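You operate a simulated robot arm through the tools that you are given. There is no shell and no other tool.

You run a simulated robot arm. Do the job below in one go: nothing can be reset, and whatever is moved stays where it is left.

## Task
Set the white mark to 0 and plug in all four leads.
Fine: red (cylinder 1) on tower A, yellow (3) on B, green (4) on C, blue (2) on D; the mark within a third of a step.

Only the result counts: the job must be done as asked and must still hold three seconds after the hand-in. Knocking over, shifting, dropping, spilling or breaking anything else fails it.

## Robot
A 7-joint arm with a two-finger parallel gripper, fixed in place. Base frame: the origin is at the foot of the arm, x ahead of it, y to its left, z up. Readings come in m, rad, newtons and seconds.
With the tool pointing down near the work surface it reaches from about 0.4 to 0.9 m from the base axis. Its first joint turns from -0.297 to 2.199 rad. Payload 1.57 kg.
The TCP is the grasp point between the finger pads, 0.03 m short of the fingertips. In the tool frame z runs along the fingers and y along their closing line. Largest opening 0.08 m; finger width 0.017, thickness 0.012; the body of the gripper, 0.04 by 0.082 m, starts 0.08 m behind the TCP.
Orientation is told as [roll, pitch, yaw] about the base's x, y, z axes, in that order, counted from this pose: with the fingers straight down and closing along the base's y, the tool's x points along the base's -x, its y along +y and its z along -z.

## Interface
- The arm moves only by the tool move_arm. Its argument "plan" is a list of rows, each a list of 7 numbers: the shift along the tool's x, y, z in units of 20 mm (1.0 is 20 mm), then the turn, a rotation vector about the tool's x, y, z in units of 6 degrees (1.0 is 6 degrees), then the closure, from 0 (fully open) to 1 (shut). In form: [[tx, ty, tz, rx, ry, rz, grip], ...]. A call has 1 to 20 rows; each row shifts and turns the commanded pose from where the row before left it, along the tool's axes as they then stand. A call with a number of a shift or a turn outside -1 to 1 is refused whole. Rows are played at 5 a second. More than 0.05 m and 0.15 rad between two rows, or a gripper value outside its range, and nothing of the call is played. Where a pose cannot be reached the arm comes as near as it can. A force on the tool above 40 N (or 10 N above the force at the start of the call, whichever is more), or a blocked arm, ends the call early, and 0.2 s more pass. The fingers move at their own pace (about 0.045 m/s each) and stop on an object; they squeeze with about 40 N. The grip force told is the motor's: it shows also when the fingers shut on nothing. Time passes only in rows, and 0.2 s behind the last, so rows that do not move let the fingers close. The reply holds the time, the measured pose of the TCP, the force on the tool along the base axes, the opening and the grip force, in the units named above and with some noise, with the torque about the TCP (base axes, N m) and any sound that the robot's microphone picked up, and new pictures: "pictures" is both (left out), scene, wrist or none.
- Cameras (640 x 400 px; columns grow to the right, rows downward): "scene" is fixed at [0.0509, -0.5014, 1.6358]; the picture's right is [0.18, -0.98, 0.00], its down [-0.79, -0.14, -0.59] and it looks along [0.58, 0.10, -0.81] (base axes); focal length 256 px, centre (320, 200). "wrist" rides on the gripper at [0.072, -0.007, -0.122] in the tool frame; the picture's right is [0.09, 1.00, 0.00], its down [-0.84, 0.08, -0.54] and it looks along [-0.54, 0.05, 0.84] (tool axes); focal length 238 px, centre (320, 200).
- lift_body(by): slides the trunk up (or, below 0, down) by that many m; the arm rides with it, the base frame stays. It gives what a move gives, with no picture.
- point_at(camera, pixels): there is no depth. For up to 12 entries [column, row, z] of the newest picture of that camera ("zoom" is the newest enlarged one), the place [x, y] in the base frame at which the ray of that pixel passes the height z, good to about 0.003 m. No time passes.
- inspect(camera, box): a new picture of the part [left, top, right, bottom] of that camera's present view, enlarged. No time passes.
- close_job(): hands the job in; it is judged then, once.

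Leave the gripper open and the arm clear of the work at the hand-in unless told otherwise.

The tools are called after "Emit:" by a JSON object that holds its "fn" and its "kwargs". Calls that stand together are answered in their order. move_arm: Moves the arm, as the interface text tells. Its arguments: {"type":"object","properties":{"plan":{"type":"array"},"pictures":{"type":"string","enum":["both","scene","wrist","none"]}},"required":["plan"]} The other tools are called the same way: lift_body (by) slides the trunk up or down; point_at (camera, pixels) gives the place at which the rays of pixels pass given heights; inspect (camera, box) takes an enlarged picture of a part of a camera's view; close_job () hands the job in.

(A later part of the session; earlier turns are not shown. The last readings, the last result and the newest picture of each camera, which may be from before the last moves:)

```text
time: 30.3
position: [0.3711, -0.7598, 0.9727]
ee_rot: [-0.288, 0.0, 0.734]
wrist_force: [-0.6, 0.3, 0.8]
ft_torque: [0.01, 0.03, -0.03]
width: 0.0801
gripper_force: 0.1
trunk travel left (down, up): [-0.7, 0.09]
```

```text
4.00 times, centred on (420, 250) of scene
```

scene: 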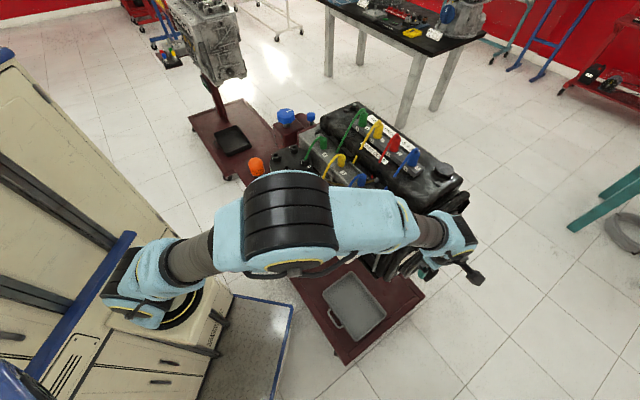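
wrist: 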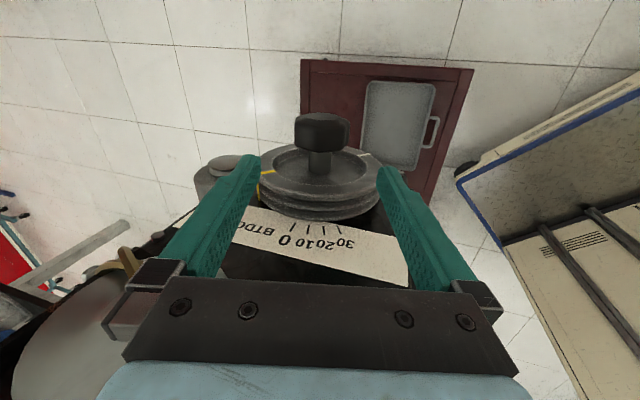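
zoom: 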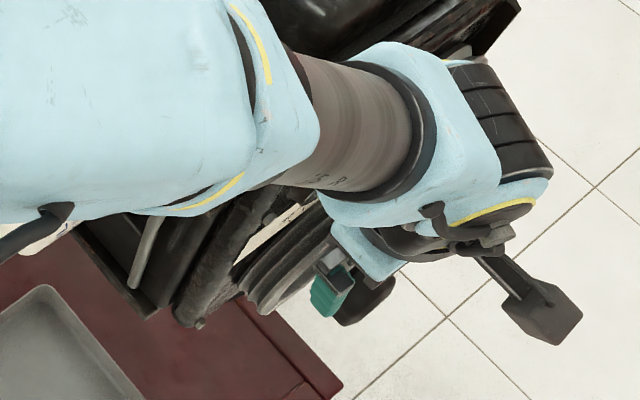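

The fingers straddle the knob well, with the knob centre about 1 mm off the finger centre. I'll descend the last 98 mm along the tool axis.

Emit:
{"fn": "move_arm", "kwargs": {"plan": [[0, 0.02, 0.983, 0, 0, 0, 0], [0, 0.02, 0.983, 0, 0, 0, 0], [0, 0.02, 0.983, 0, 0, 0, 0], [0, 0.02, 0.983, 0, 0, 0, 0], [0, 0.02, 0.983, 0, 0, 0, 0]]}}

Emit:
{"fn": "inspect", "kwargs": {"camera": "wrist", "box": [200, 100, 440, 250]}}

```text
time: 31.5
position: [0.3868, -0.7767, 0.8792]
ee_rot: [-0.287, 0.002, 0.734]
wrist_force: [0.3, -0.5, -0.3]
ft_torque: [0.0, -0.02, 0.0]
width: 0.0801
gripper_force: 0.1
trunk travel left (down, up): [-0.7, 0.09]
```

scene: 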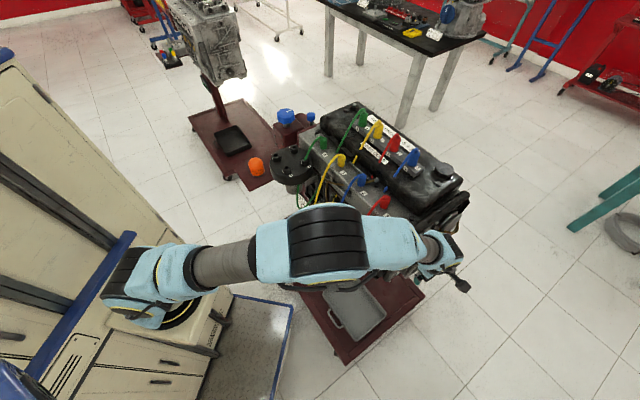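
wrist: 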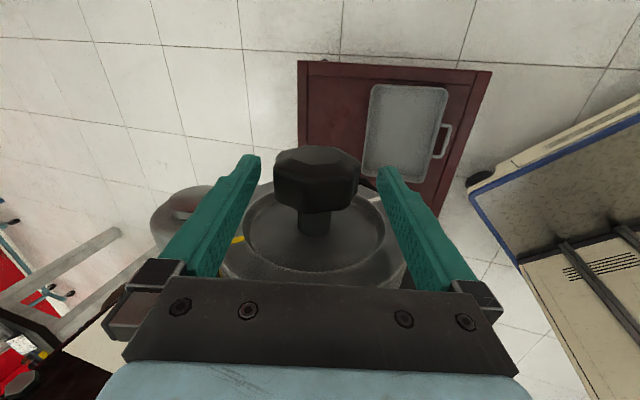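

```text
2.67 times, centred on (320, 175) of wrist
```

zoom: 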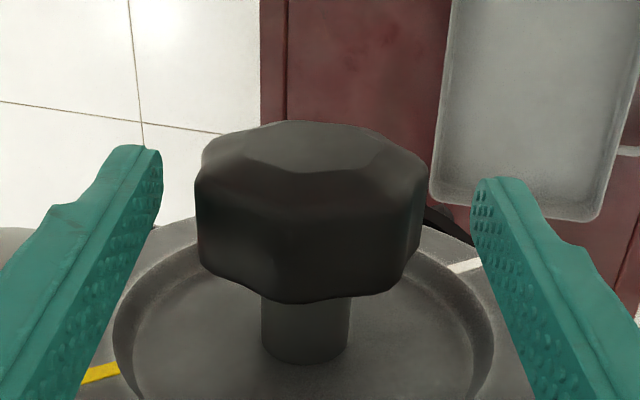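

The knob sits right at the grasp point: it is at (316,182) and the expected TCP pixel is (321,192). I'll close the fingers.

Emit:
{"fn": "move_arm", "kwargs": {"plan": [[0, 0, 0, 0, 0, 0, 1], [0, 0, 0, 0, 0, 0, 1], [0, 0, 0, 0, 0, 0, 1], [0, 0, 0, 0, 0, 0, 1]], "pictures": "wrist"}}

```text
time: 32.5
position: [0.3878, -0.7783, 0.8803]
ee_rot: [-0.292, 0.005, 0.734]
wrist_force: [13.9, -18.3, 3.3]
ft_torque: [-0.35, -0.17, 0.25]
width: 0.0537
gripper_force: 36.3
trunk travel left (down, up): [-0.7, 0.09]
```

wrist: 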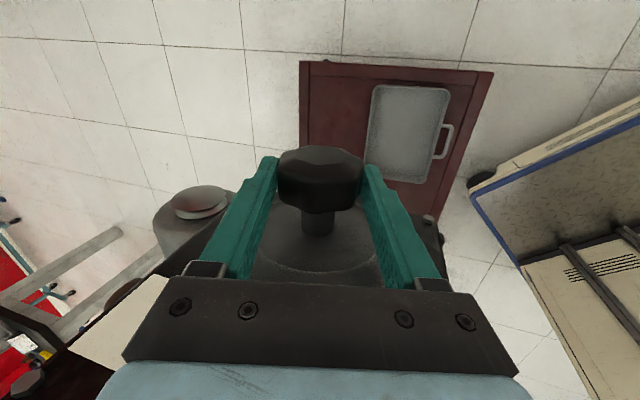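

It's gripped at 53.7 mm, with about a 23 N side load toward -tool y. That means the knob is ~2 mm further that way. I'll recentre and test a small -3° clockwise turn.

Emit:
{"fn": "move_arm", "kwargs": {"plan": [[0, -0.1, 0, 0, 0, 0, 1], [0, 0, 0, -0.25, 0, 0, 1], [0, 0, 0, -0.25, 0, 0, 1]], "pictures": "wrist"}}

```text
time: 33.3
position: [0.3895, -0.7781, 0.8809]
ee_rot: [-0.236, 0.003, 0.735]
wrist_force: [11.3, -10.8, 11.1]
ft_torque: [-0.56, 0.2, 1.1]
width: 0.0537
gripper_force: 45.1
trunk travel left (down, up): [-0.7, 0.09]
```

wrist: 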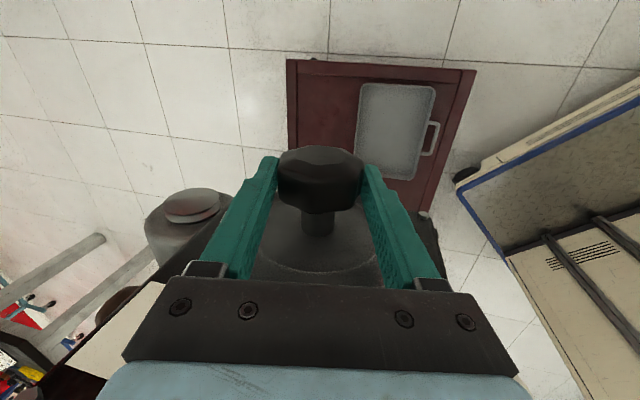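

The knob turned with the gripper: tool roll changed by 3.2° and the knob looks unchanged in the grip. I'll continue the stroke in small steps and monitor force.

Emit:
{"fn": "move_arm", "kwargs": {"plan": [[0, 0, 0, -0.5, 0, 0, 1], [0, 0, 0, -0.5, 0, 0, 1], [0, 0, 0, -0.5, 0, 0, 1]], "pictures": "wrist"}}

Emit:
{"fn": "inspect", "kwargs": {"camera": "scene", "box": [375, 215, 475, 290]}}

```text
time: 34.1
position: [0.3912, -0.7799, 0.8811]
ee_rot: [-0.086, 0.004, 0.733]
wrist_force: [19.1, -25.2, 12.1]
ft_torque: [-0.83, 0.0, 0.69]
width: 0.0535
gripper_force: 45.0
trunk travel left (down, up): [-0.7, 0.09]
```

wrist: 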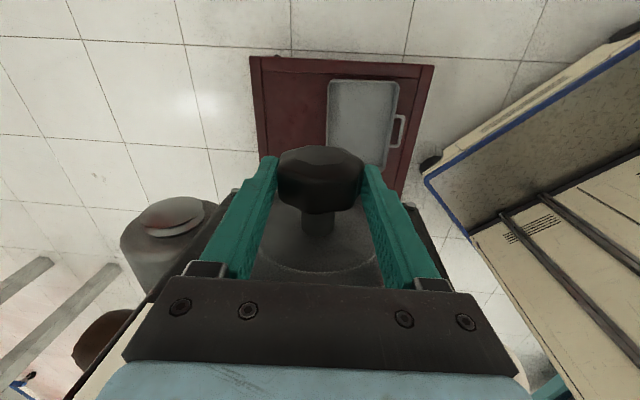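

```text
5.33 times, centred on (425, 252) of scene
```

zoom: 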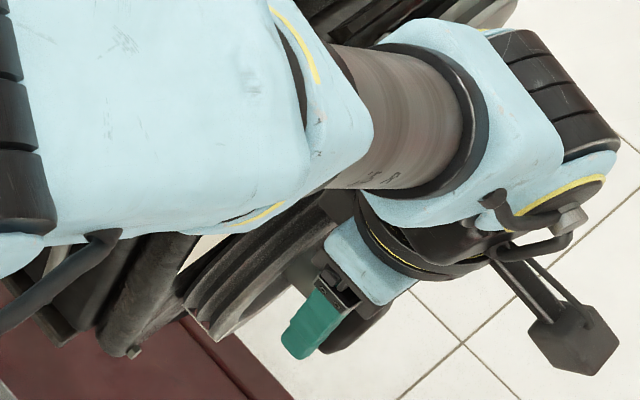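

It's turning well, but there is about a 31 N side load toward -tool y and 12 N upward. The true axis is a few mm that way. I'll relieve it before turning on.

Emit:
{"fn": "move_arm", "kwargs": {"plan": [[0, -0.1, -0.05, 0, 0, 0, 1], [0, -0.1, -0.05, 0, 0, 0, 1], [0, 0, 0, 0, 0, 0, 1]], "pictures": "none"}}

```text
time: 34.9
position: [0.3909, -0.7802, 0.8818]
ee_rot: [-0.075, 0.001, 0.732]
wrist_force: [7.9, -9.5, 7.0]
ft_torque: [-0.38, 0.1, 0.78]
width: 0.0535
gripper_force: 45.0
trunk travel left (down, up): [-0.7, 0.09]
```

The load dropped to 14 N, so the axis is near (0.391, -0.781, 0.882). Continuing clockwise by 18°.

Emit:
{"fn": "move_arm", "kwargs": {"plan": [[0, -0.03, 0, -0.5, 0, 0, 1], [0, -0.03, -0.03, -0.5, 0, 0, 1], [0, 0, -0.03, -0.5, 0, 0, 1], [0, 0, 0, -0.5, 0, 0, 1], [0, 0, 0, -0.5, 0, 0, 1], [0, 0, 0, -0.5, 0, 0, 1]], "pictures": "wrist"}}

```text
time: 36.4
position: [0.3943, -0.7839, 0.8815]
ee_rot: [0.218, -0.004, 0.733]
wrist_force: [6.0, -11.6, -13.6]
ft_torque: [0.15, -0.46, 0.66]
width: 0.0534
gripper_force: 44.6
trunk travel left (down, up): [-0.7, 0.09]
stopped in row 6: the force on the tool passed its limit at 57 N (the readings are from after the stop); the commanded pose is now the measured one
```

wrist: 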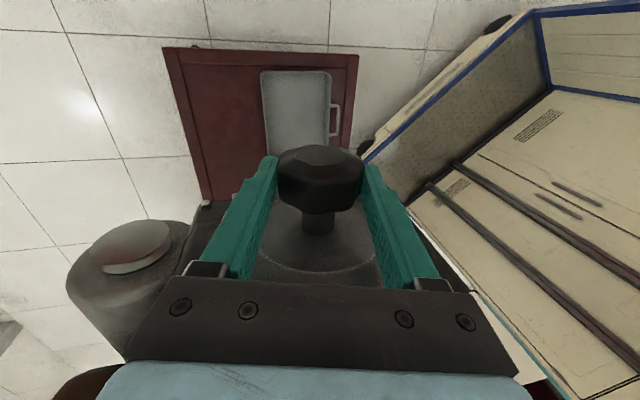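

The gripped TCP traced an arc as I turned. That shows the true axis is ~17 mm deeper than my grip point, at about (0.392, -0.781, 0.865). 29° is done. I'll open, move 17 mm deeper along the fingers, and look.

Emit:
{"fn": "move_arm", "kwargs": {"plan": [[0, 0, 0, 0, 0, 0, 0], [0, 0, 0, 0, 0, 0, 0], [0, 0, 0, 0, 0, 0, 0], [0, 0, 0.425, 0, 0, 0, 0], [0, 0, 0.425, 0, 0, 0, 0], [0, 0, 0, 0, 0, 0, 0]]}}

Emit:
{"fn": "inspect", "kwargs": {"camera": "wrist", "box": [200, 100, 440, 250]}}

```text
time: 37.8
position: [0.3883, -0.7839, 0.8727]
ee_rot: [0.21, 0.001, 0.727]
wrist_force: [0.0, 1.2, -0.2]
ft_torque: [-0.04, 0.0, -0.01]
width: 0.0802
gripper_force: 0.1
trunk travel left (down, up): [-0.7, 0.09]
```

scene: 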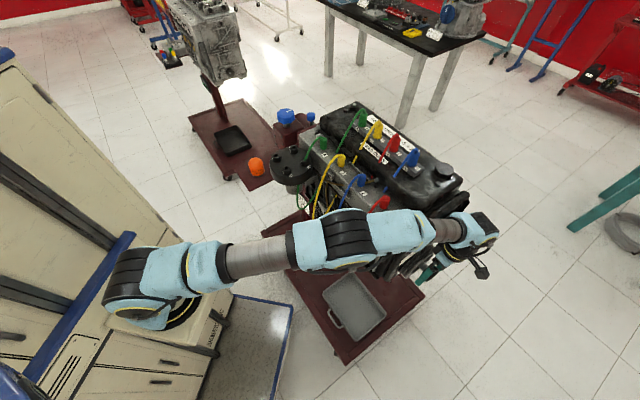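
wrist: 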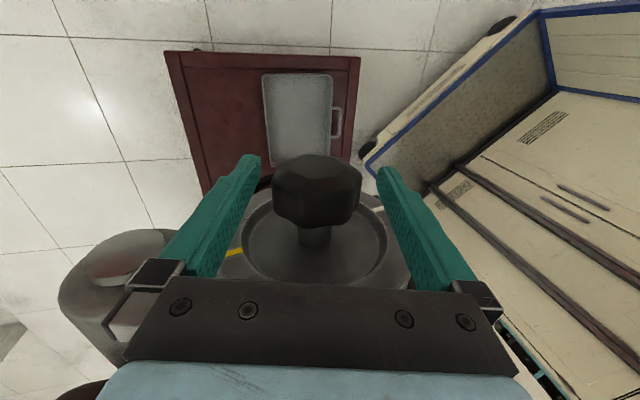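

```text
2.67 times, centred on (320, 175) of wrist
```

zoom: 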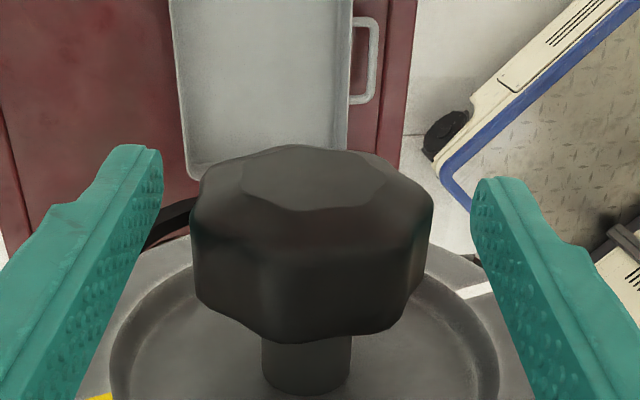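

The fingers are open around the knob. The white mark moved with the gripper: it sits at (378,209) here, the same place relative to the tool as before. I'll go ~8 mm deeper and 4 mm inward, then rotate back +24° with open fingers.

Emit:
{"fn": "move_arm", "kwargs": {"plan": [[-0.2, 0, 0.2, 0, 0, 0, 0], [0, 0, 0.2, 0, 0, 0, 0], [0, 0, 0, 1, 0, 0, 0], [0, 0, 0, 1, 0, 0, 0], [0, 0, 0, 1, 0, 0, 0], [0, 0, 0, 1, 0, 0, 0]]}}

Emit:
{"fn": "inspect", "kwargs": {"camera": "wrist", "box": [200, 100, 440, 250]}}

Emit:
{"fn": "inspect", "kwargs": {"camera": "scene", "box": [360, 200, 480, 300]}}

```text
time: 39.2
position: [0.3952, -0.7754, 0.857]
ee_rot: [-0.2, -0.004, 0.738]
wrist_force: [-0.3, -0.3, -0.3]
ft_torque: [0.01, 0.02, 0.02]
width: 0.0801
gripper_force: 0.1
trunk travel left (down, up): [-0.7, 0.09]
```

scene: 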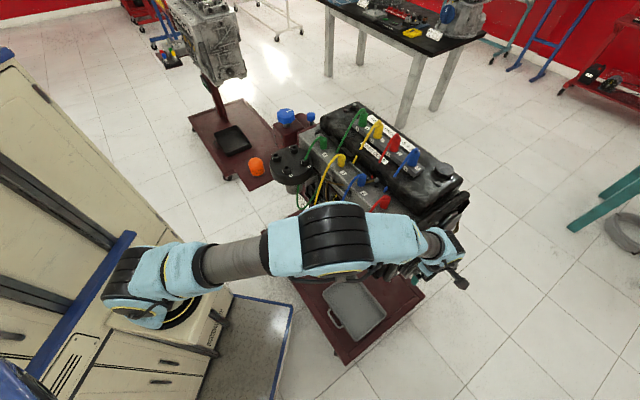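
wrist: 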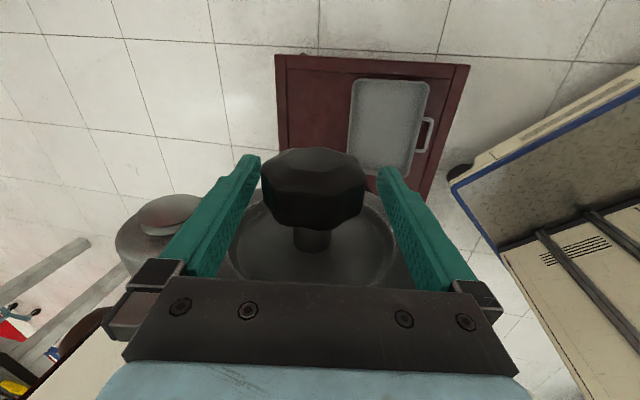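

```text
2.67 times, centred on (320, 175) of wrist
```

zoom: 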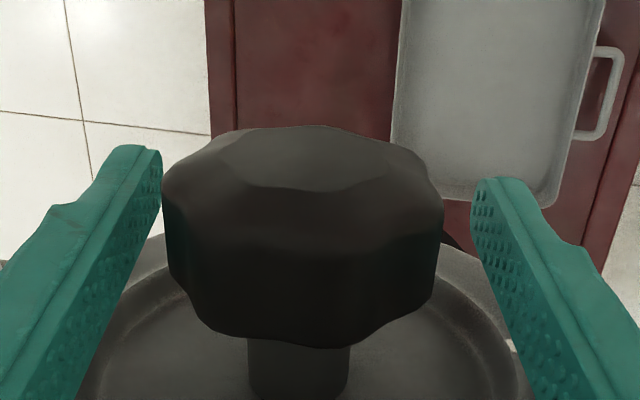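

```text
4.00 times, centred on (420, 250) of scene
```

zoom: 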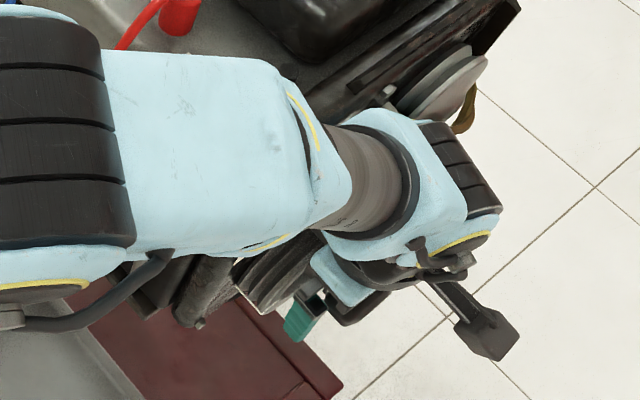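

Judging by its apparent size, the knob is now ~9 mm nearer the gripper base, ~6 mm outward and 3 mm to -y. That puts the axis at (0.3915, -0.7803, 0.866), matching the arc estimate. I'll correct for it and rotate a further +20° with open fingers.

Emit:
{"fn": "move_arm", "kwargs": {"plan": [[0.3, -0.15, -0.45, 0, 0, 0, 0], [0, 0, 0, 0, 0, 0, 0], [0, 0, 0, 1, 0, 0, 0], [0, 0, 0, 1, 0, 0, 0], [0, 0, 0, 1, 0, 0, 0], [0, 0, 0, 0.4, 0, 0, 0], [0, 0, 0, 0, 0, 0, 0]]}}

Emit:
{"fn": "inspect", "kwargs": {"camera": "wrist", "box": [200, 100, 440, 250]}}

Emit:
{"fn": "inspect", "kwargs": {"camera": "scene", "box": [360, 200, 480, 300]}}

```text
time: 40.8
position: [0.3886, -0.7802, 0.867]
ee_rot: [-0.555, -0.001, 0.734]
wrist_force: [-0.6, 0.0, 0.1]
ft_torque: [0.03, 0.01, 0.02]
width: 0.08
gripper_force: 0.1
trunk travel left (down, up): [-0.7, 0.09]
```

scene: 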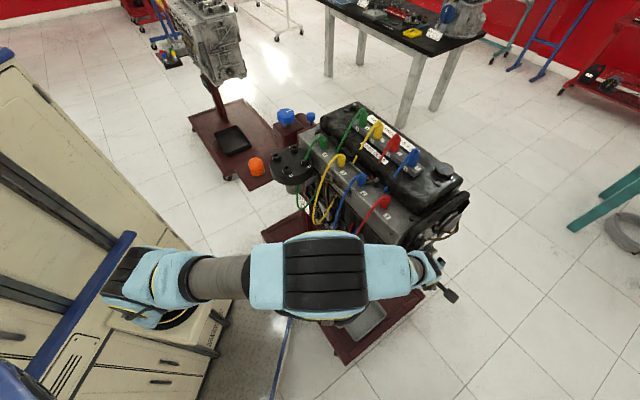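
wrist: 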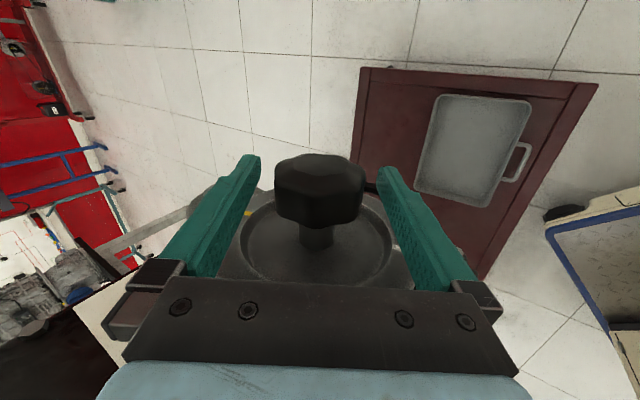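

```text
2.67 times, centred on (320, 175) of wrist
```

zoom: 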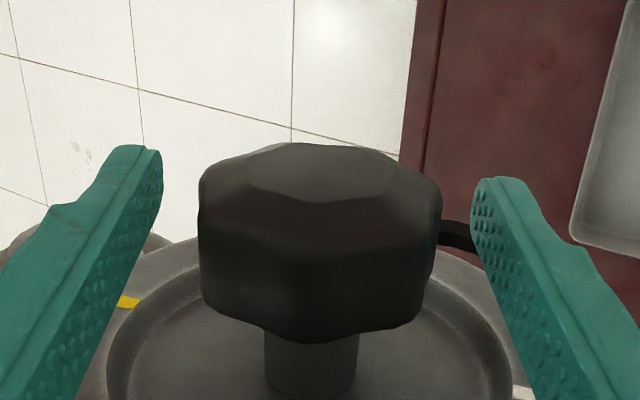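

```text
4.00 times, centred on (420, 250) of scene
```

zoom: 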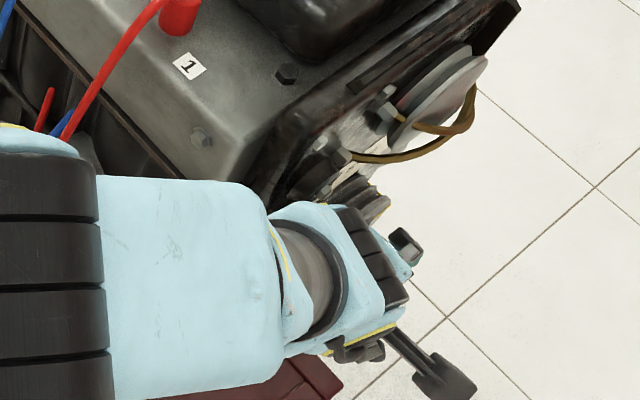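

The tilt is 32° with open fingers and there is no contact. The wrist stays outside the engine front. Closing on the knob now.

Emit:
{"fn": "move_arm", "kwargs": {"plan": [[-0.1, 0, 0, 0, 0, 0, 1], [0, 0, 0, 0, 0, 0, 1], [0, 0, 0, 0, 0, 0, 1], [0, 0, 0, 0, 0, 0, 1]], "pictures": "wrist"}}

```text
time: 41.8
position: [0.391, -0.7792, 0.8674]
ee_rot: [-0.554, -0.004, 0.732]
wrist_force: [2.2, -2.7, -0.2]
ft_torque: [-0.03, 0.04, 0.1]
width: 0.0545
gripper_force: 36.1
trunk travel left (down, up): [-0.7, 0.09]
```

wrist: 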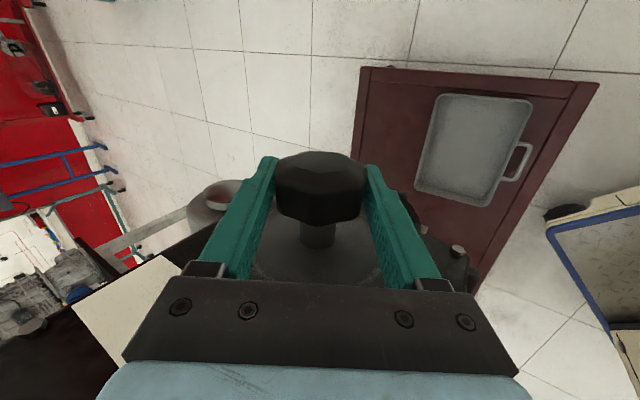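

Well centred this time, with only about 3 N. I'll turn clockwise 24° in 3° rows.

Emit:
{"fn": "move_arm", "kwargs": {"plan": [[0, 0, 0, -0.5, 0, 0, 1], [0, 0, 0, -0.5, 0, 0, 1], [0, 0, 0, -0.5, 0, 0, 1], [0, 0, 0, -0.5, 0, 0, 1], [0, 0, 0, -0.5, 0, 0, 1], [0, 0, 0, -0.5, 0, 0, 1], [0, 0, 0, -0.5, 0, 0, 1], [0, 0, 0, -0.5, 0, 0, 1]], "pictures": "none"}}

```text
time: 43.6
position: [0.3919, -0.7804, 0.8686]
ee_rot: [-0.138, -0.002, 0.733]
wrist_force: [11.6, -13.1, 10.4]
ft_torque: [-0.69, 0.52, 0.46]
width: 0.0543
gripper_force: 45.3
trunk travel left (down, up): [-0.7, 0.09]
```

Turned 24° with about 20 N. Continuing another 21° with small corrections.

Emit:
{"fn": "move_arm", "kwargs": {"plan": [[0, -0.08, -0.06, 0, 0, 0, 1], [0, 0, 0, -0.5, 0, 0, 1], [0, 0, 0, -0.5, 0, 0, 1], [0, -0.02, 0, -0.5, 0, 0, 1], [0, 0, 0, -0.5, 0, 0, 1], [0, -0.02, 0, -0.5, 0, 0, 1], [0, 0, 0, -0.5, 0, 0, 1], [0, 0, 0, -0.5, 0, 0, 1]], "pictures": "wrist"}}

```text
time: 45.3
position: [0.3926, -0.7821, 0.8691]
ee_rot: [0.197, -0.015, 0.73]
wrist_force: [1.8, 4.7, 2.1]
ft_torque: [0.55, -0.49, 0.64]
width: 0.0542
gripper_force: 44.9
trunk travel left (down, up): [-0.7, 0.09]
stopped in row 8: the force on the tool passed its limit at 67 N (the readings are from after the stop); the commanded pose is now the measured one
```

wrist: 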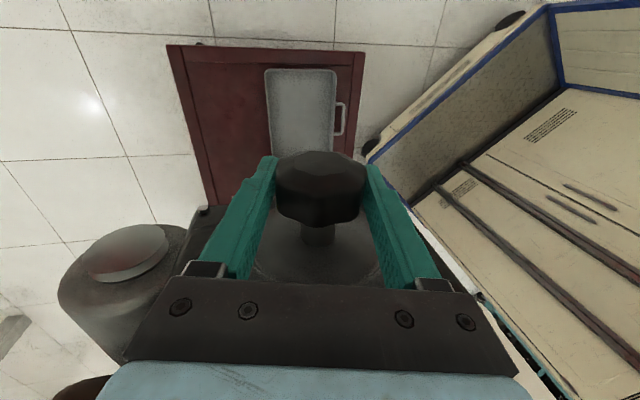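

It stopped at the same tilt of -11°, so that end is a limit and I'll stay above -9°. Total turned is about 72°. I'll release, swing back +46°, and look at the mark.

Emit:
{"fn": "move_arm", "kwargs": {"plan": [[0, 0, 0, 0, 0, 0, 0], [0, 0, 0, 0, 0, 0, 0], [0, 0, 0, 0, 0, 0, 0], [0, 0, 0, 1, 0, 0, 0], [0, 0, 0, 1, 0, 0, 0], [0, 0, 0, 1, 0, 0, 0], [0, 0, 0, 1, 0, 0, 0], [0, 0, 0, 1, 0, 0, 0], [0, 0, 0, 1, 0, 0, 0], [0, 0, 0, 1, 0, 0, 0], [0, 0, 0, 0.6, 0, 0, 0], [0, 0, 0, 0, 0, 0, 0]]}}

Emit:
{"fn": "inspect", "kwargs": {"camera": "wrist", "box": [200, 100, 440, 250]}}

Emit:
{"fn": "inspect", "kwargs": {"camera": "scene", "box": [360, 200, 480, 300]}}

```text
time: 47.9
position: [0.3941, -0.7827, 0.8699]
ee_rot: [-0.6, -0.012, 0.73]
wrist_force: [0.6, -0.1, 0.5]
ft_torque: [-0.01, -0.06, 0.0]
width: 0.08
gripper_force: 0.1
trunk travel left (down, up): [-0.7, 0.09]
```

scene: 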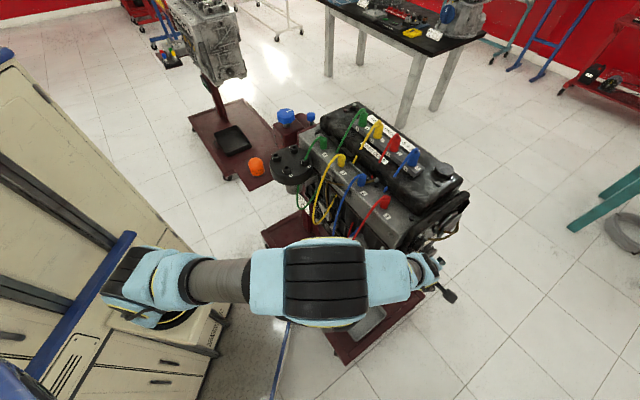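
wrist: 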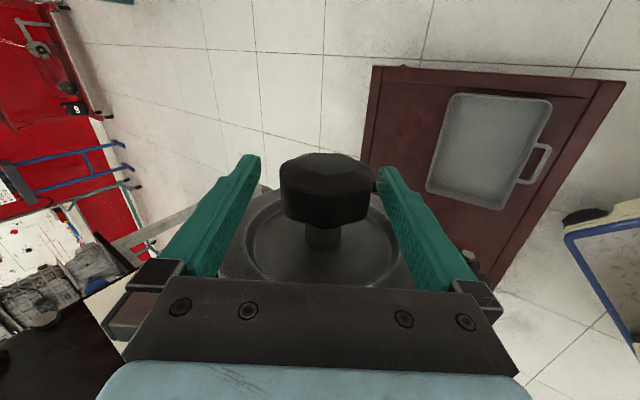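

```text
2.67 times, centred on (320, 175) of wrist
```

zoom: 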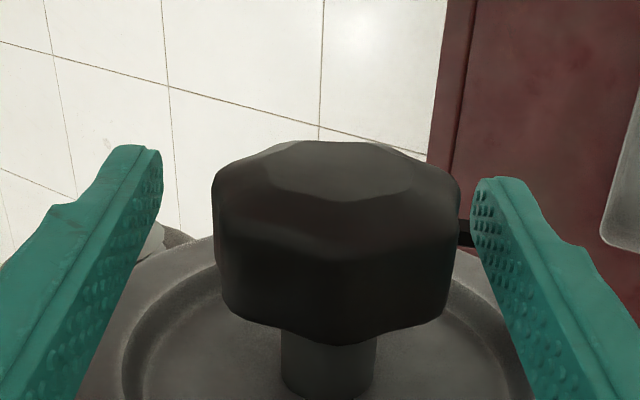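

```text
4.00 times, centred on (420, 250) of scene
```

zoom: 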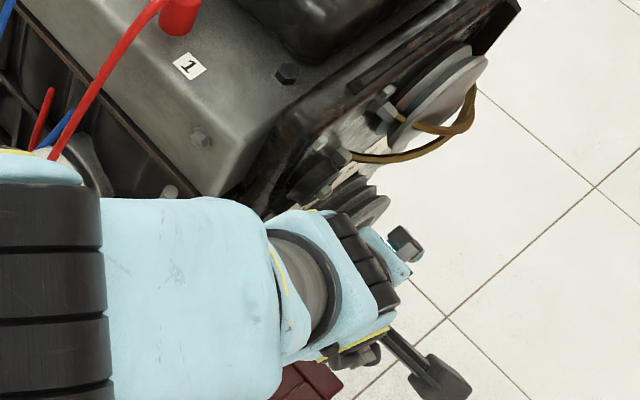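

The knob is ~4 mm to +y in the grip. I'll shift there and close.

Emit:
{"fn": "move_arm", "kwargs": {"plan": [[0, 0.18, 0, 0, 0, 0, 0], [0, 0, 0, 0, 0, 0, 1], [0, 0, 0, 0, 0, 0, 1], [0, 0, 0, 0, 0, 0, 1], [0, 0, 0, 0, 0, 0, 1]], "pictures": "none"}}

```text
time: 49.1
position: [0.392, -0.7803, 0.8669]
ee_rot: [-0.598, -0.012, 0.73]
wrist_force: [-1.2, 1.2, -0.5]
ft_torque: [-0.08, 0.04, 0.18]
width: 0.0545
gripper_force: 36.5
trunk travel left (down, up): [-0.7, 0.09]
```

Gripped with almost no side load. Turning clockwise 40° in 3° rows.

Emit:
{"fn": "move_arm", "kwargs": {"plan": [[0, 0, 0, -0.5, 0, 0, 1], [0, 0, 0, -0.5, 0, 0, 1], [0, 0, 0, -0.5, 0, 0, 1], [0, 0, 0, -0.5, 0, 0, 1], [0, 0, 0, -0.5, 0, 0, 1], [0, 0, 0, -0.5, 0, 0, 1], [0, 0, 0, -0.5, 0, 0, 1], [0, -0.05, -0.05, -0.5, 0, 0, 1], [0, -0.05, 0, -0.5, 0, 0, 1], [0, 0, 0, -0.5, 0, 0, 1], [0, 0, 0, -0.5, 0, 0, 1], [0, 0, 0, -0.5, 0, 0, 1], [0, 0, 0, -0.4, 0, 0, 1], [0, 0, 0, 0, 0, 0, 1]], "pictures": "wrist"}}

```text
time: 52.1
position: [0.3936, -0.781, 0.8675]
ee_rot: [0.073, -0.013, 0.731]
wrist_force: [2.8, -2.5, 1.6]
ft_torque: [-0.33, 0.28, 0.92]
width: 0.0545
gripper_force: 44.8
trunk travel left (down, up): [-0.7, 0.09]
```

wrist: 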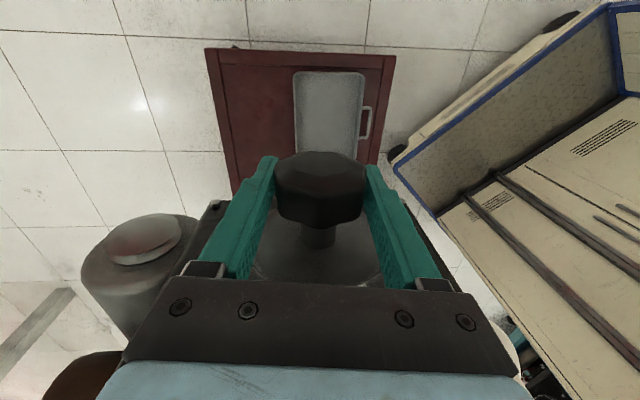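

Total is about 111°. I'll release and back straight off ~0.16 m to see where the white mark stands against the scale.

Emit:
{"fn": "move_arm", "kwargs": {"plan": [[0, 0, 0, 0, 0, 0, 0], [0, 0, 0, 0, 0, 0, 0], [0, 0, 0, 0, 0, 0, 0], [0, 0, -1, 0, 0, 0, 0], [0, 0, -1, 0, 0, 0, 0], [0, 0, -1, 0, 0, 0, 0], [0, 0, -1, 0, 0, 0, 0], [0, 0, -1, 0, 0, 0, 0], [0, 0, -1, 0, 0, 0, 0], [0, 0, -1, 0, 0, 0, 0], [0, 0, -1, 0, 0, 0, 0]]}}

Emit:
{"fn": "inspect", "kwargs": {"camera": "wrist", "box": [230, 110, 390, 210]}}

Emit:
{"fn": "inspect", "kwargs": {"camera": "scene", "box": [375, 215, 475, 290]}}

```text
time: 54.5
position: [0.3995, -0.7909, 1.0273]
ee_rot: [0.072, -0.012, 0.73]
wrist_force: [-0.5, 0.0, -0.7]
ft_torque: [0.0, -0.02, 0.02]
width: 0.08
gripper_force: 0.2
trunk travel left (down, up): [-0.7, 0.09]
```

scene: 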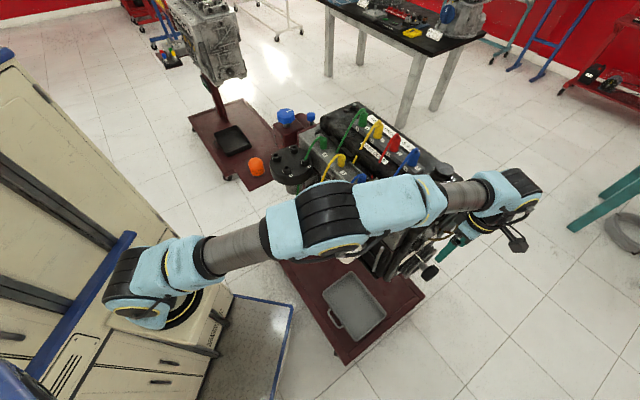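
wrist: 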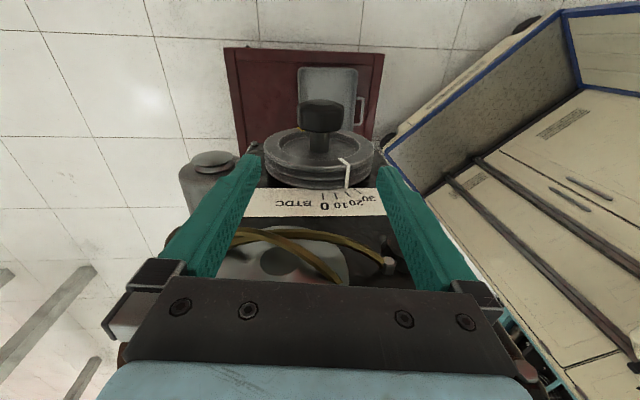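

```text
4.00 times, centred on (310, 160) of wrist
```

zoom: 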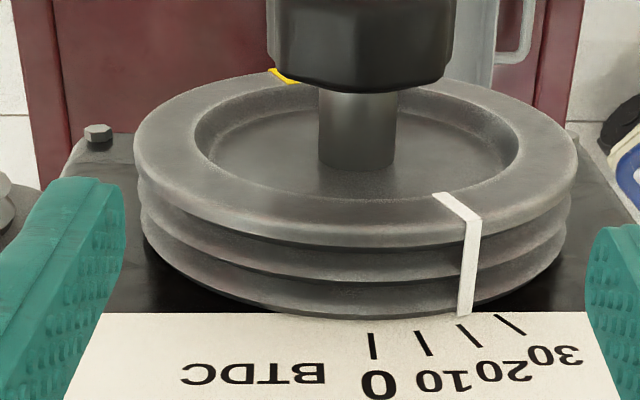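

```text
5.33 times, centred on (425, 252) of scene
```

zoom: 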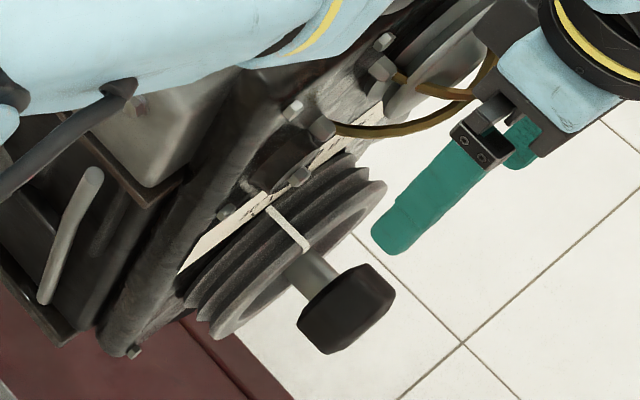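

The white stripe now reads about 24 on the scale: it is just past the 20 tick toward 30, and the ticks are 10 apart. 24° more clockwise is needed. The knob flats repeat every 45°, so I'll regrip with a 41° tilt, starting by rotating here in free space.

Emit:
{"fn": "move_arm", "kwargs": {"plan": [[0, 0, 0, 1, 0, 0, 0], [0, 0, 0, 1, 0, 0, 0], [0, 0, 0, 1, 0, 0, 0], [0, 0, 0, 1, 0, 0, 0], [0, 0, 0, 1, 0, 0, 0], [0, 0, 0, 1, 0, 0, 0], [0, 0, 0, 1, 0, 0, 0], [0, 0, 0, 0.5, 0, 0, 0], [0, 0, 0, 0, 0, 0, 0]], "pictures": "none"}}

```text
time: 56.5
position: [0.3975, -0.7903, 1.0263]
ee_rot: [-0.713, -0.012, 0.729]
wrist_force: [-0.8, -1.1, -0.2]
ft_torque: [0.03, 0.01, 0.0]
width: 0.0804
gripper_force: 0.1
trunk travel left (down, up): [-0.7, 0.09]
```

Tilt is 41°. I'll move sideways onto the approach line, then in along the fingers, stopping 20 mm short to check.

Emit:
{"fn": "move_arm", "kwargs": {"plan": [[-0.02, 0.94, 0, 0, 0, 0, 0], [-0.02, 0.94, 0, 0, 0, 0, 0], [-0.02, 0.94, 0, 0, 0, 0, 0], [-0.02, 0.94, 0, 0, 0, 0, 0], [-0.02, 0.94, 0, 0, 0, 0, 0], [-0.02, 0.94, 0, 0, 0, 0, 0], [0, 0, 0.93, 0, 0, 0, 0], [0, 0, 0.93, 0, 0, 0, 0], [0, 0, 0.93, 0, 0, 0, 0], [0, 0, 0.93, 0, 0, 0, 0], [0, 0, 0.93, 0, 0, 0, 0]]}}

Emit:
{"fn": "inspect", "kwargs": {"camera": "wrist", "box": [200, 100, 440, 250]}}

```text
time: 58.9
position: [0.3839, -0.7722, 0.8826]
ee_rot: [-0.716, -0.012, 0.729]
wrist_force: [0.3, 0.0, 0.2]
ft_torque: [0.02, -0.02, 0.01]
width: 0.0799
gripper_force: 0.1
trunk travel left (down, up): [-0.7, 0.09]
```

scene: 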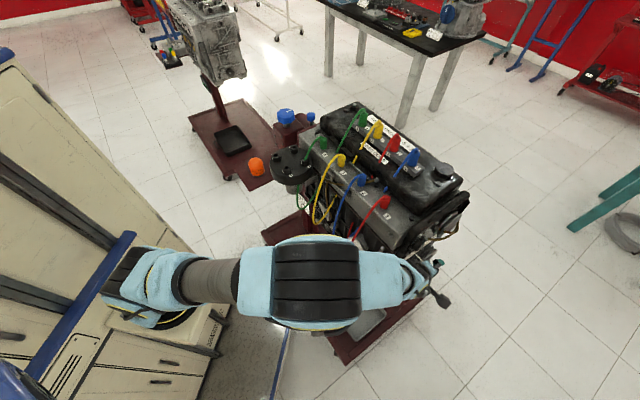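
wrist: 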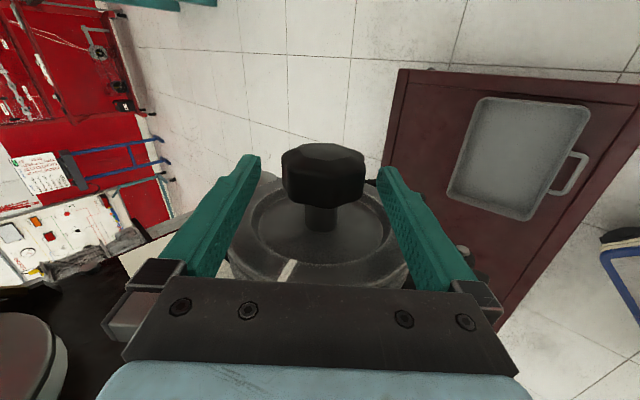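

```text
2.67 times, centred on (320, 175) of wrist
```

zoom: 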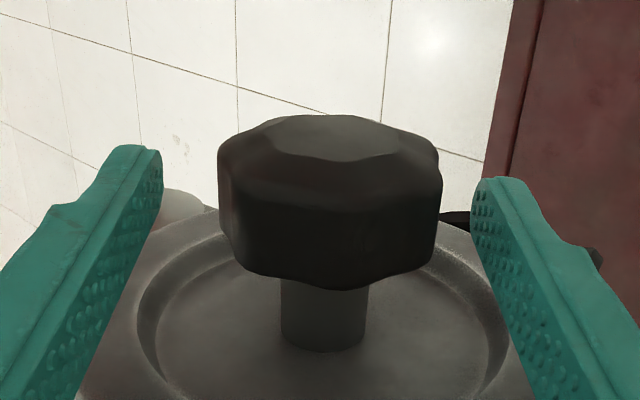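

All clear. The knob is ~3 mm to +y. I'll go in the last 20 mm and close.

Emit:
{"fn": "move_arm", "kwargs": {"plan": [[0, 0.12, 0.5, 0, 0, 0, 0], [0, 0, 0.5, 0, 0, 0, 0], [0, 0, 0, 0, 0, 0, 0], [0, 0, 0, 0, 0, 0, 1], [0, 0, 0, 0, 0, 0, 1], [0, 0, 0, 0, 0, 0, 1], [0, 0, 0, 0, 0, 0, 1]], "pictures": "wrist"}}

```text
time: 60.5
position: [0.3914, -0.7785, 0.8658]
ee_rot: [-0.715, -0.009, 0.728]
wrist_force: [4.8, -7.7, 3.3]
ft_torque: [-0.18, 0.17, 0.21]
width: 0.0543
gripper_force: 35.9
trunk travel left (down, up): [-0.7, 0.09]
```

wrist: 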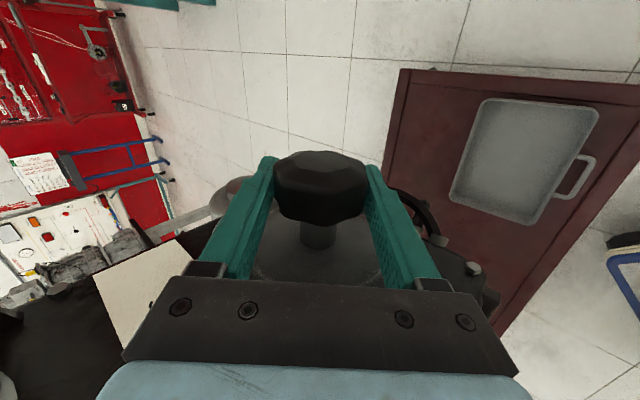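

Gripped on flats at 54.3 mm with light load. Turning 23.5° clockwise.

Emit:
{"fn": "move_arm", "kwargs": {"plan": [[0, -0.05, 0, -0.5, 0, 0, 1], [0, 0, 0, -0.5, 0, 0, 1], [0, 0, 0, -0.5, 0, 0, 1], [0, 0, 0, -0.5, 0, 0, 1], [0, 0, 0, -0.5, 0, 0, 1], [0, 0, 0, -0.5, 0, 0, 1], [0, 0, 0, -0.5, 0, 0, 1], [0, 0, 0, -0.42, 0, 0, 1], [0, 0, 0, 0, 0, 0, 1], [0, 0, 0, 0, 0, 0, 1]], "pictures": "none"}}

```text
time: 62.7
position: [0.3935, -0.779, 0.8667]
ee_rot: [-0.303, -0.012, 0.727]
wrist_force: [-10.7, -15.7, 3.4]
ft_torque: [-0.52, 0.53, 0.64]
width: 0.0541
gripper_force: 45.5
trunk travel left (down, up): [-0.7, 0.09]
```

Turned 23.6°. I'll release, back off along the fingers and read the scale.

Emit:
{"fn": "move_arm", "kwargs": {"plan": [[0, 0, 0, 0, 0, 0, 0], [0, 0, 0, 0, 0, 0, 0], [0, 0, 0, 0, 0, 0, 0], [0, 0, -1, 0, 0, 0, 0], [0, 0, -1, 0, 0, 0, 0], [0, 0, -1, 0, 0, 0, 0], [0, 0, -1, 0, 0, 0, 0], [0, 0, -1, 0, 0, 0, 0], [0, 0, -1, 0, 0, 0, 0], [0, 0, -1, 0, 0, 0, 0], [0, 0, -0.5, 0, 0, 0, 0]]}}

Emit:
{"fn": "inspect", "kwargs": {"camera": "wrist", "box": [240, 120, 400, 220]}}

Emit:
{"fn": "inspect", "kwargs": {"camera": "scene", "box": [375, 215, 475, 290]}}

```text
time: 65.1
position: [0.3632, -0.7458, 1.0085]
ee_rot: [-0.304, -0.012, 0.728]
wrist_force: [-0.2, 0.1, 0.5]
ft_torque: [0.0, -0.01, -0.01]
width: 0.0802
gripper_force: 0.1
trunk travel left (down, up): [-0.7, 0.09]
```

scene: 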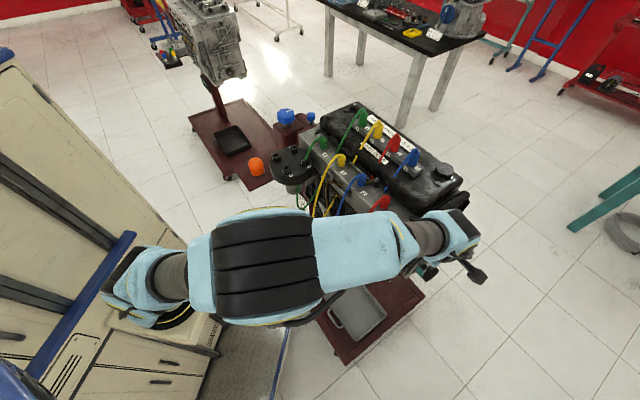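
wrist: 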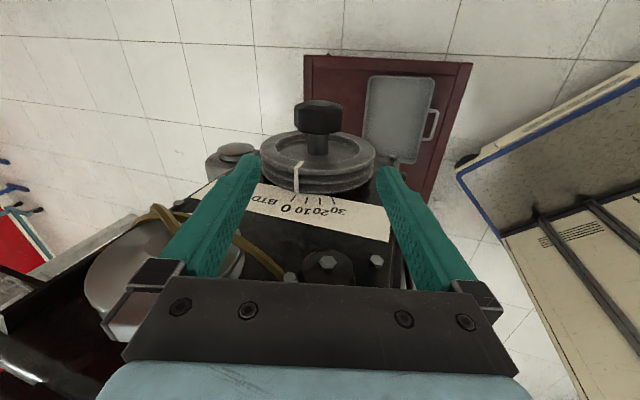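

```text
4.00 times, centred on (320, 170) of wrist
```

zoom: 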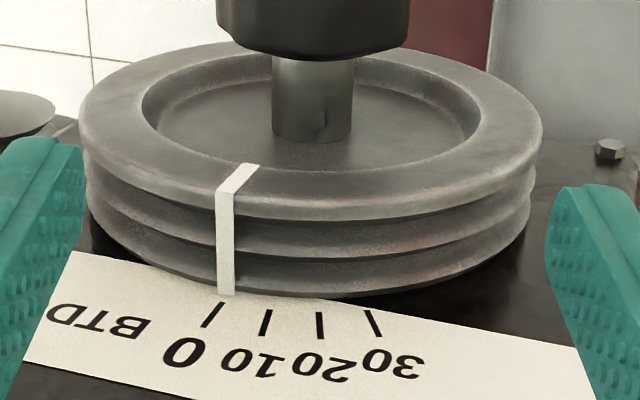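

```text
5.33 times, centred on (425, 252) of scene
```

zoom: 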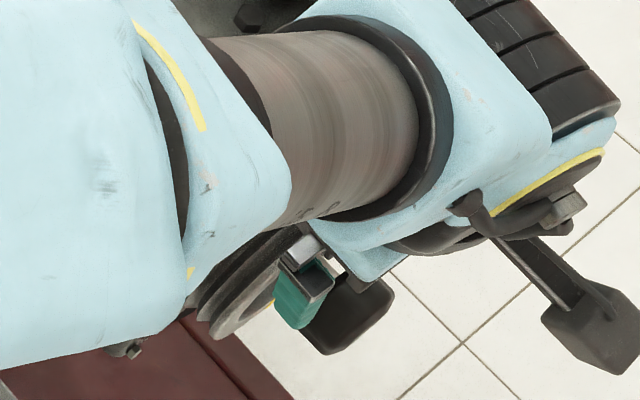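

By extending the 0 tick, the mark looks to be right at 0, but there is parallax from this side view. I'll bring the camera directly above the crank axis with zero tilt to remove it.

Emit:
{"fn": "move_arm", "kwargs": {"plan": [[0, 0, -0.5, 0, 0, 0, 0], [0, 0, 0, -1, 0, 0, 0], [0, 0, 0, -1, 0, 0, 0], [0, 0, 0, -0.9, 0, 0, 0], [0, -0.63, 0, 0, 0, 0, 0], [0, -0.63, 0, 0, 0, 0, 0], [0, -0.63, 0, 0, 0, 0, 0], [0, 0, 0, 0, 0, 0, 0]]}}

Emit:
{"fn": "inspect", "kwargs": {"camera": "wrist", "box": [220, 110, 380, 210]}}

Emit:
{"fn": "inspect", "kwargs": {"camera": "wrist", "box": [270, 130, 350, 180]}}

Emit:
{"fn": "inspect", "kwargs": {"camera": "scene", "box": [400, 225, 450, 260]}}

```text
time: 66.9
position: [0.3863, -0.7735, 1.0218]
ee_rot: [-0.001, -0.014, 0.728]
wrist_force: [-0.2, 0.2, -0.7]
ft_torque: [0.02, 0.0, 0.01]
width: 0.08
gripper_force: 0.0
trunk travel left (down, up): [-0.7, 0.09]
```

scene: 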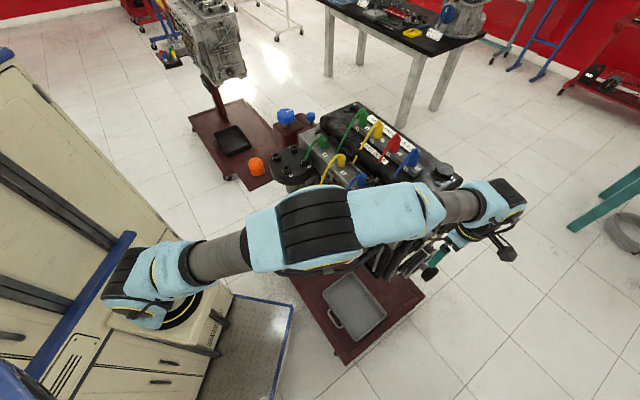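
wrist: 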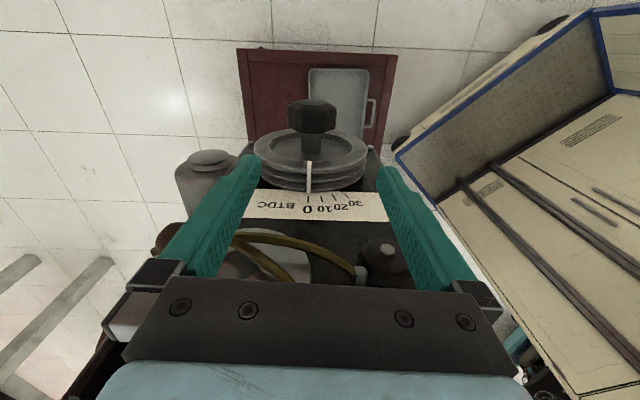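

```text
4.00 times, centred on (300, 160) of wrist
```

zoom: 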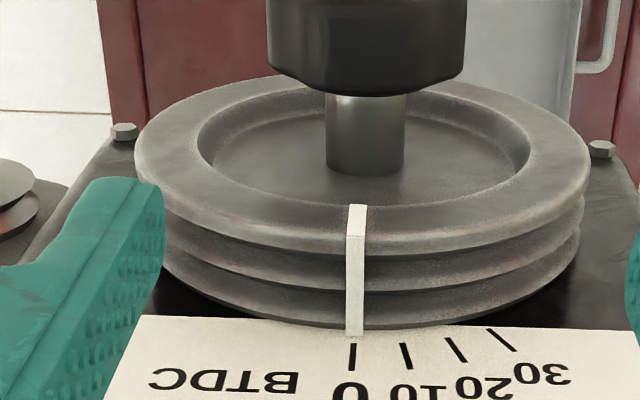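

```text
8.00 times, centred on (310, 155) of wrist
```

zoom: 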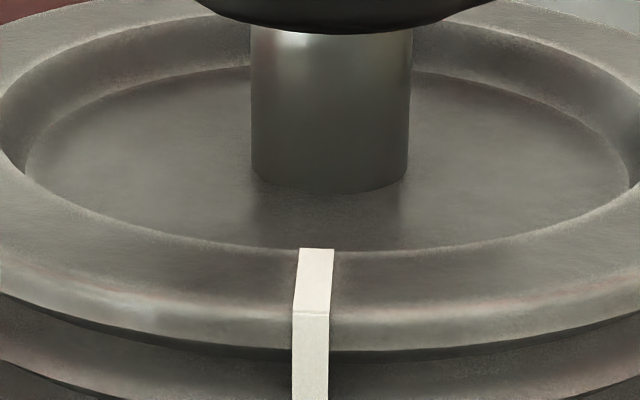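

```text
11.43 times, centred on (425, 242) of scene
```

zoom: 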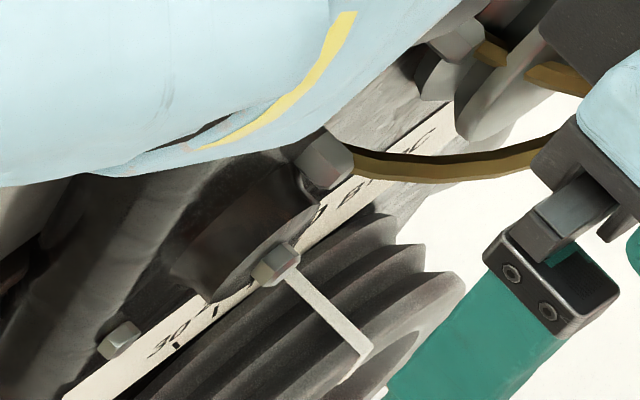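

The white stripe at column 355 runs straight into the 0 tick at column 353. Spacing is about 57 px per 10, so the mark is within ~0.5° of 0 and that part is done. Next I'll raise the trunk for clearance, retreat up and toward the robot, and turn the tool to face the comb.

Emit:
{"fn": "lift_body", "kwargs": {"by": 0.09}}

Emit:
{"fn": "move_arm", "kwargs": {"plan": [[0.2, 0.9, -0.3, 0, 0, 0, 0], [0.2, 0.9, -0.5, 0, 0, 0, 0], [0.2, 0.9, -1, 0, 0, 0, 0], [0.2, 0.9, -1, 0, 0, 0, 0], [0.2, 0.9, -1, 0, 0, 0, 0], [0, 0.9, -1, 0, 0, 0, 0], [0, 0, -1, 0, 0, 0, 0], [0, 0, -1, 0, 0, 0, 0], [0, 0, -1, 0, 0, 0, 0], [0, 0, -1, 0, 0, 0, 0], [0, 0, 0, 0, 0, 1, 0], [0, 0, 0, 0, 0, 1, 0], [0, 0, 0, 0, 0, 1, 0], [0, 0, 0, 0, 0, 1, 0], [0, 0, 0, 0, 0, 1, 0], [0, 0, 0, 0, 0, 1, 0], [0, 0, 0, 0, 0, 1, 0]]}}

```text
time: 68.2
position: [0.3862, -0.7748, 1.1116]
ee_rot: [0.002, -0.013, 0.731]
wrist_force: [-0.2, -0.2, -0.2]
ft_torque: [-0.01, 0.0, 0.0]
width: 0.0802
gripper_force: 0.0
trunk travel left (down, up): [-0.79, 0.0]
```

```text
time: 71.8
position: [0.2987, -0.7074, 1.2865]
ee_rot: [0.008, -0.008, -0.005]
wrist_force: [0.2, -0.8, -0.9]
ft_torque: [0.02, -0.02, 0.0]
width: 0.0798
gripper_force: 0.1
trunk travel left (down, up): [-0.79, 0.0]
```

scene: 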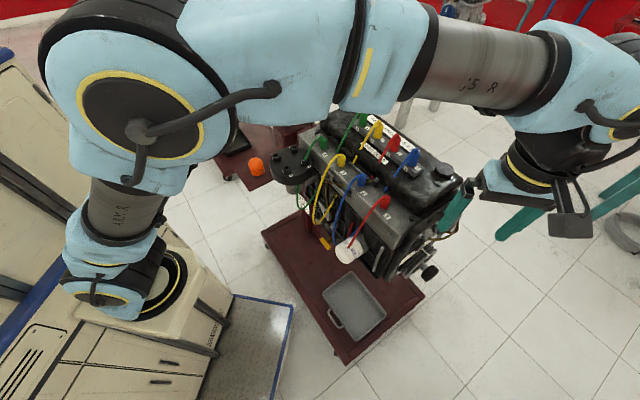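
wrist: 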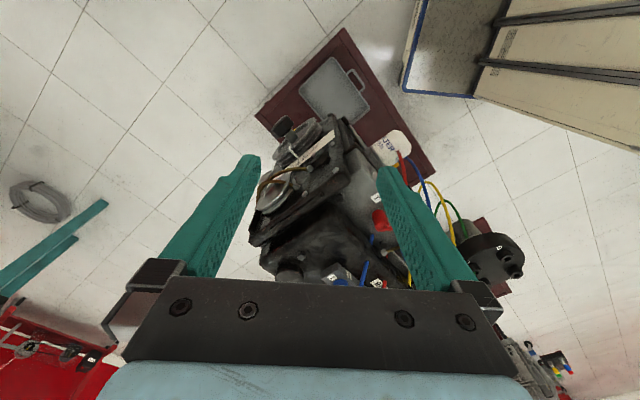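

I have a clean retreat. I'll turn to yaw -0.84, so the closing line is along the engine axis, and move in an arc high over the engine to look down on the comb.

Emit:
{"fn": "move_arm", "kwargs": {"plan": [[0, 0, 0, 0, 0, 1, 0], [0, 0, 0, 0, 0, 1, 0], [0, 0, 0, 0, 0, 1, 0], [0, 0, 0, 0, 0, 1, 0], [0, 0, 0, 0, 0, 1, 0], [0, 0, 0, 0, 0, 1, 0], [0, 0, 0, 0, 0, 1, 0], [0, 0, 0, 0, 0, 1, 0], [0, 1, -0.2, 0, 0, 0, 0], [0, 1, -0.2, 0, 0, 0, 0], [0, 1, -0.2, 0, 0, 0, 0], [0, 1, 0, 0, 0, 0, 0], [0, 1, 0, 0, 0, 0, 0], [0, 1, 0, 0, 0, 0, 0], [0, 1, 0, 0, 0, 0, 0], [0, 1, 0, 0, 0, 0, 0], [0, 1, 0, 0, 0, 0, 0]]}}

```text
time: 75.4
position: [0.4312, -0.5875, 1.3019]
ee_rot: [0.013, 0.0, -0.842]
wrist_force: [0.4, 0.0, -0.3]
ft_torque: [0.0, 0.0, 0.0]
width: 0.0801
gripper_force: 0.0
trunk travel left (down, up): [-0.79, 0.0]
```

scene: 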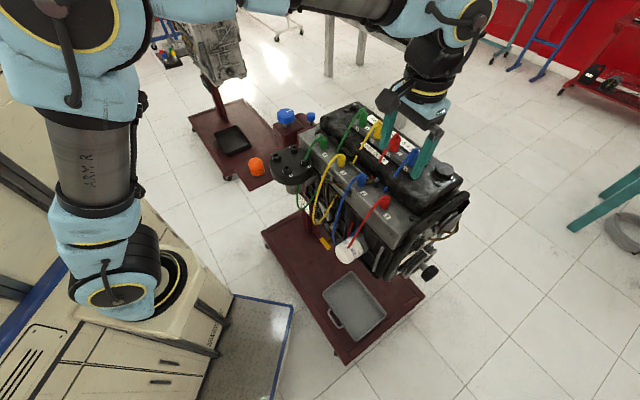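
wrist: 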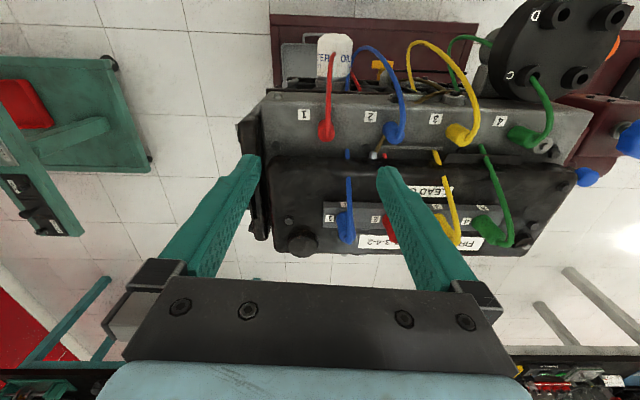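

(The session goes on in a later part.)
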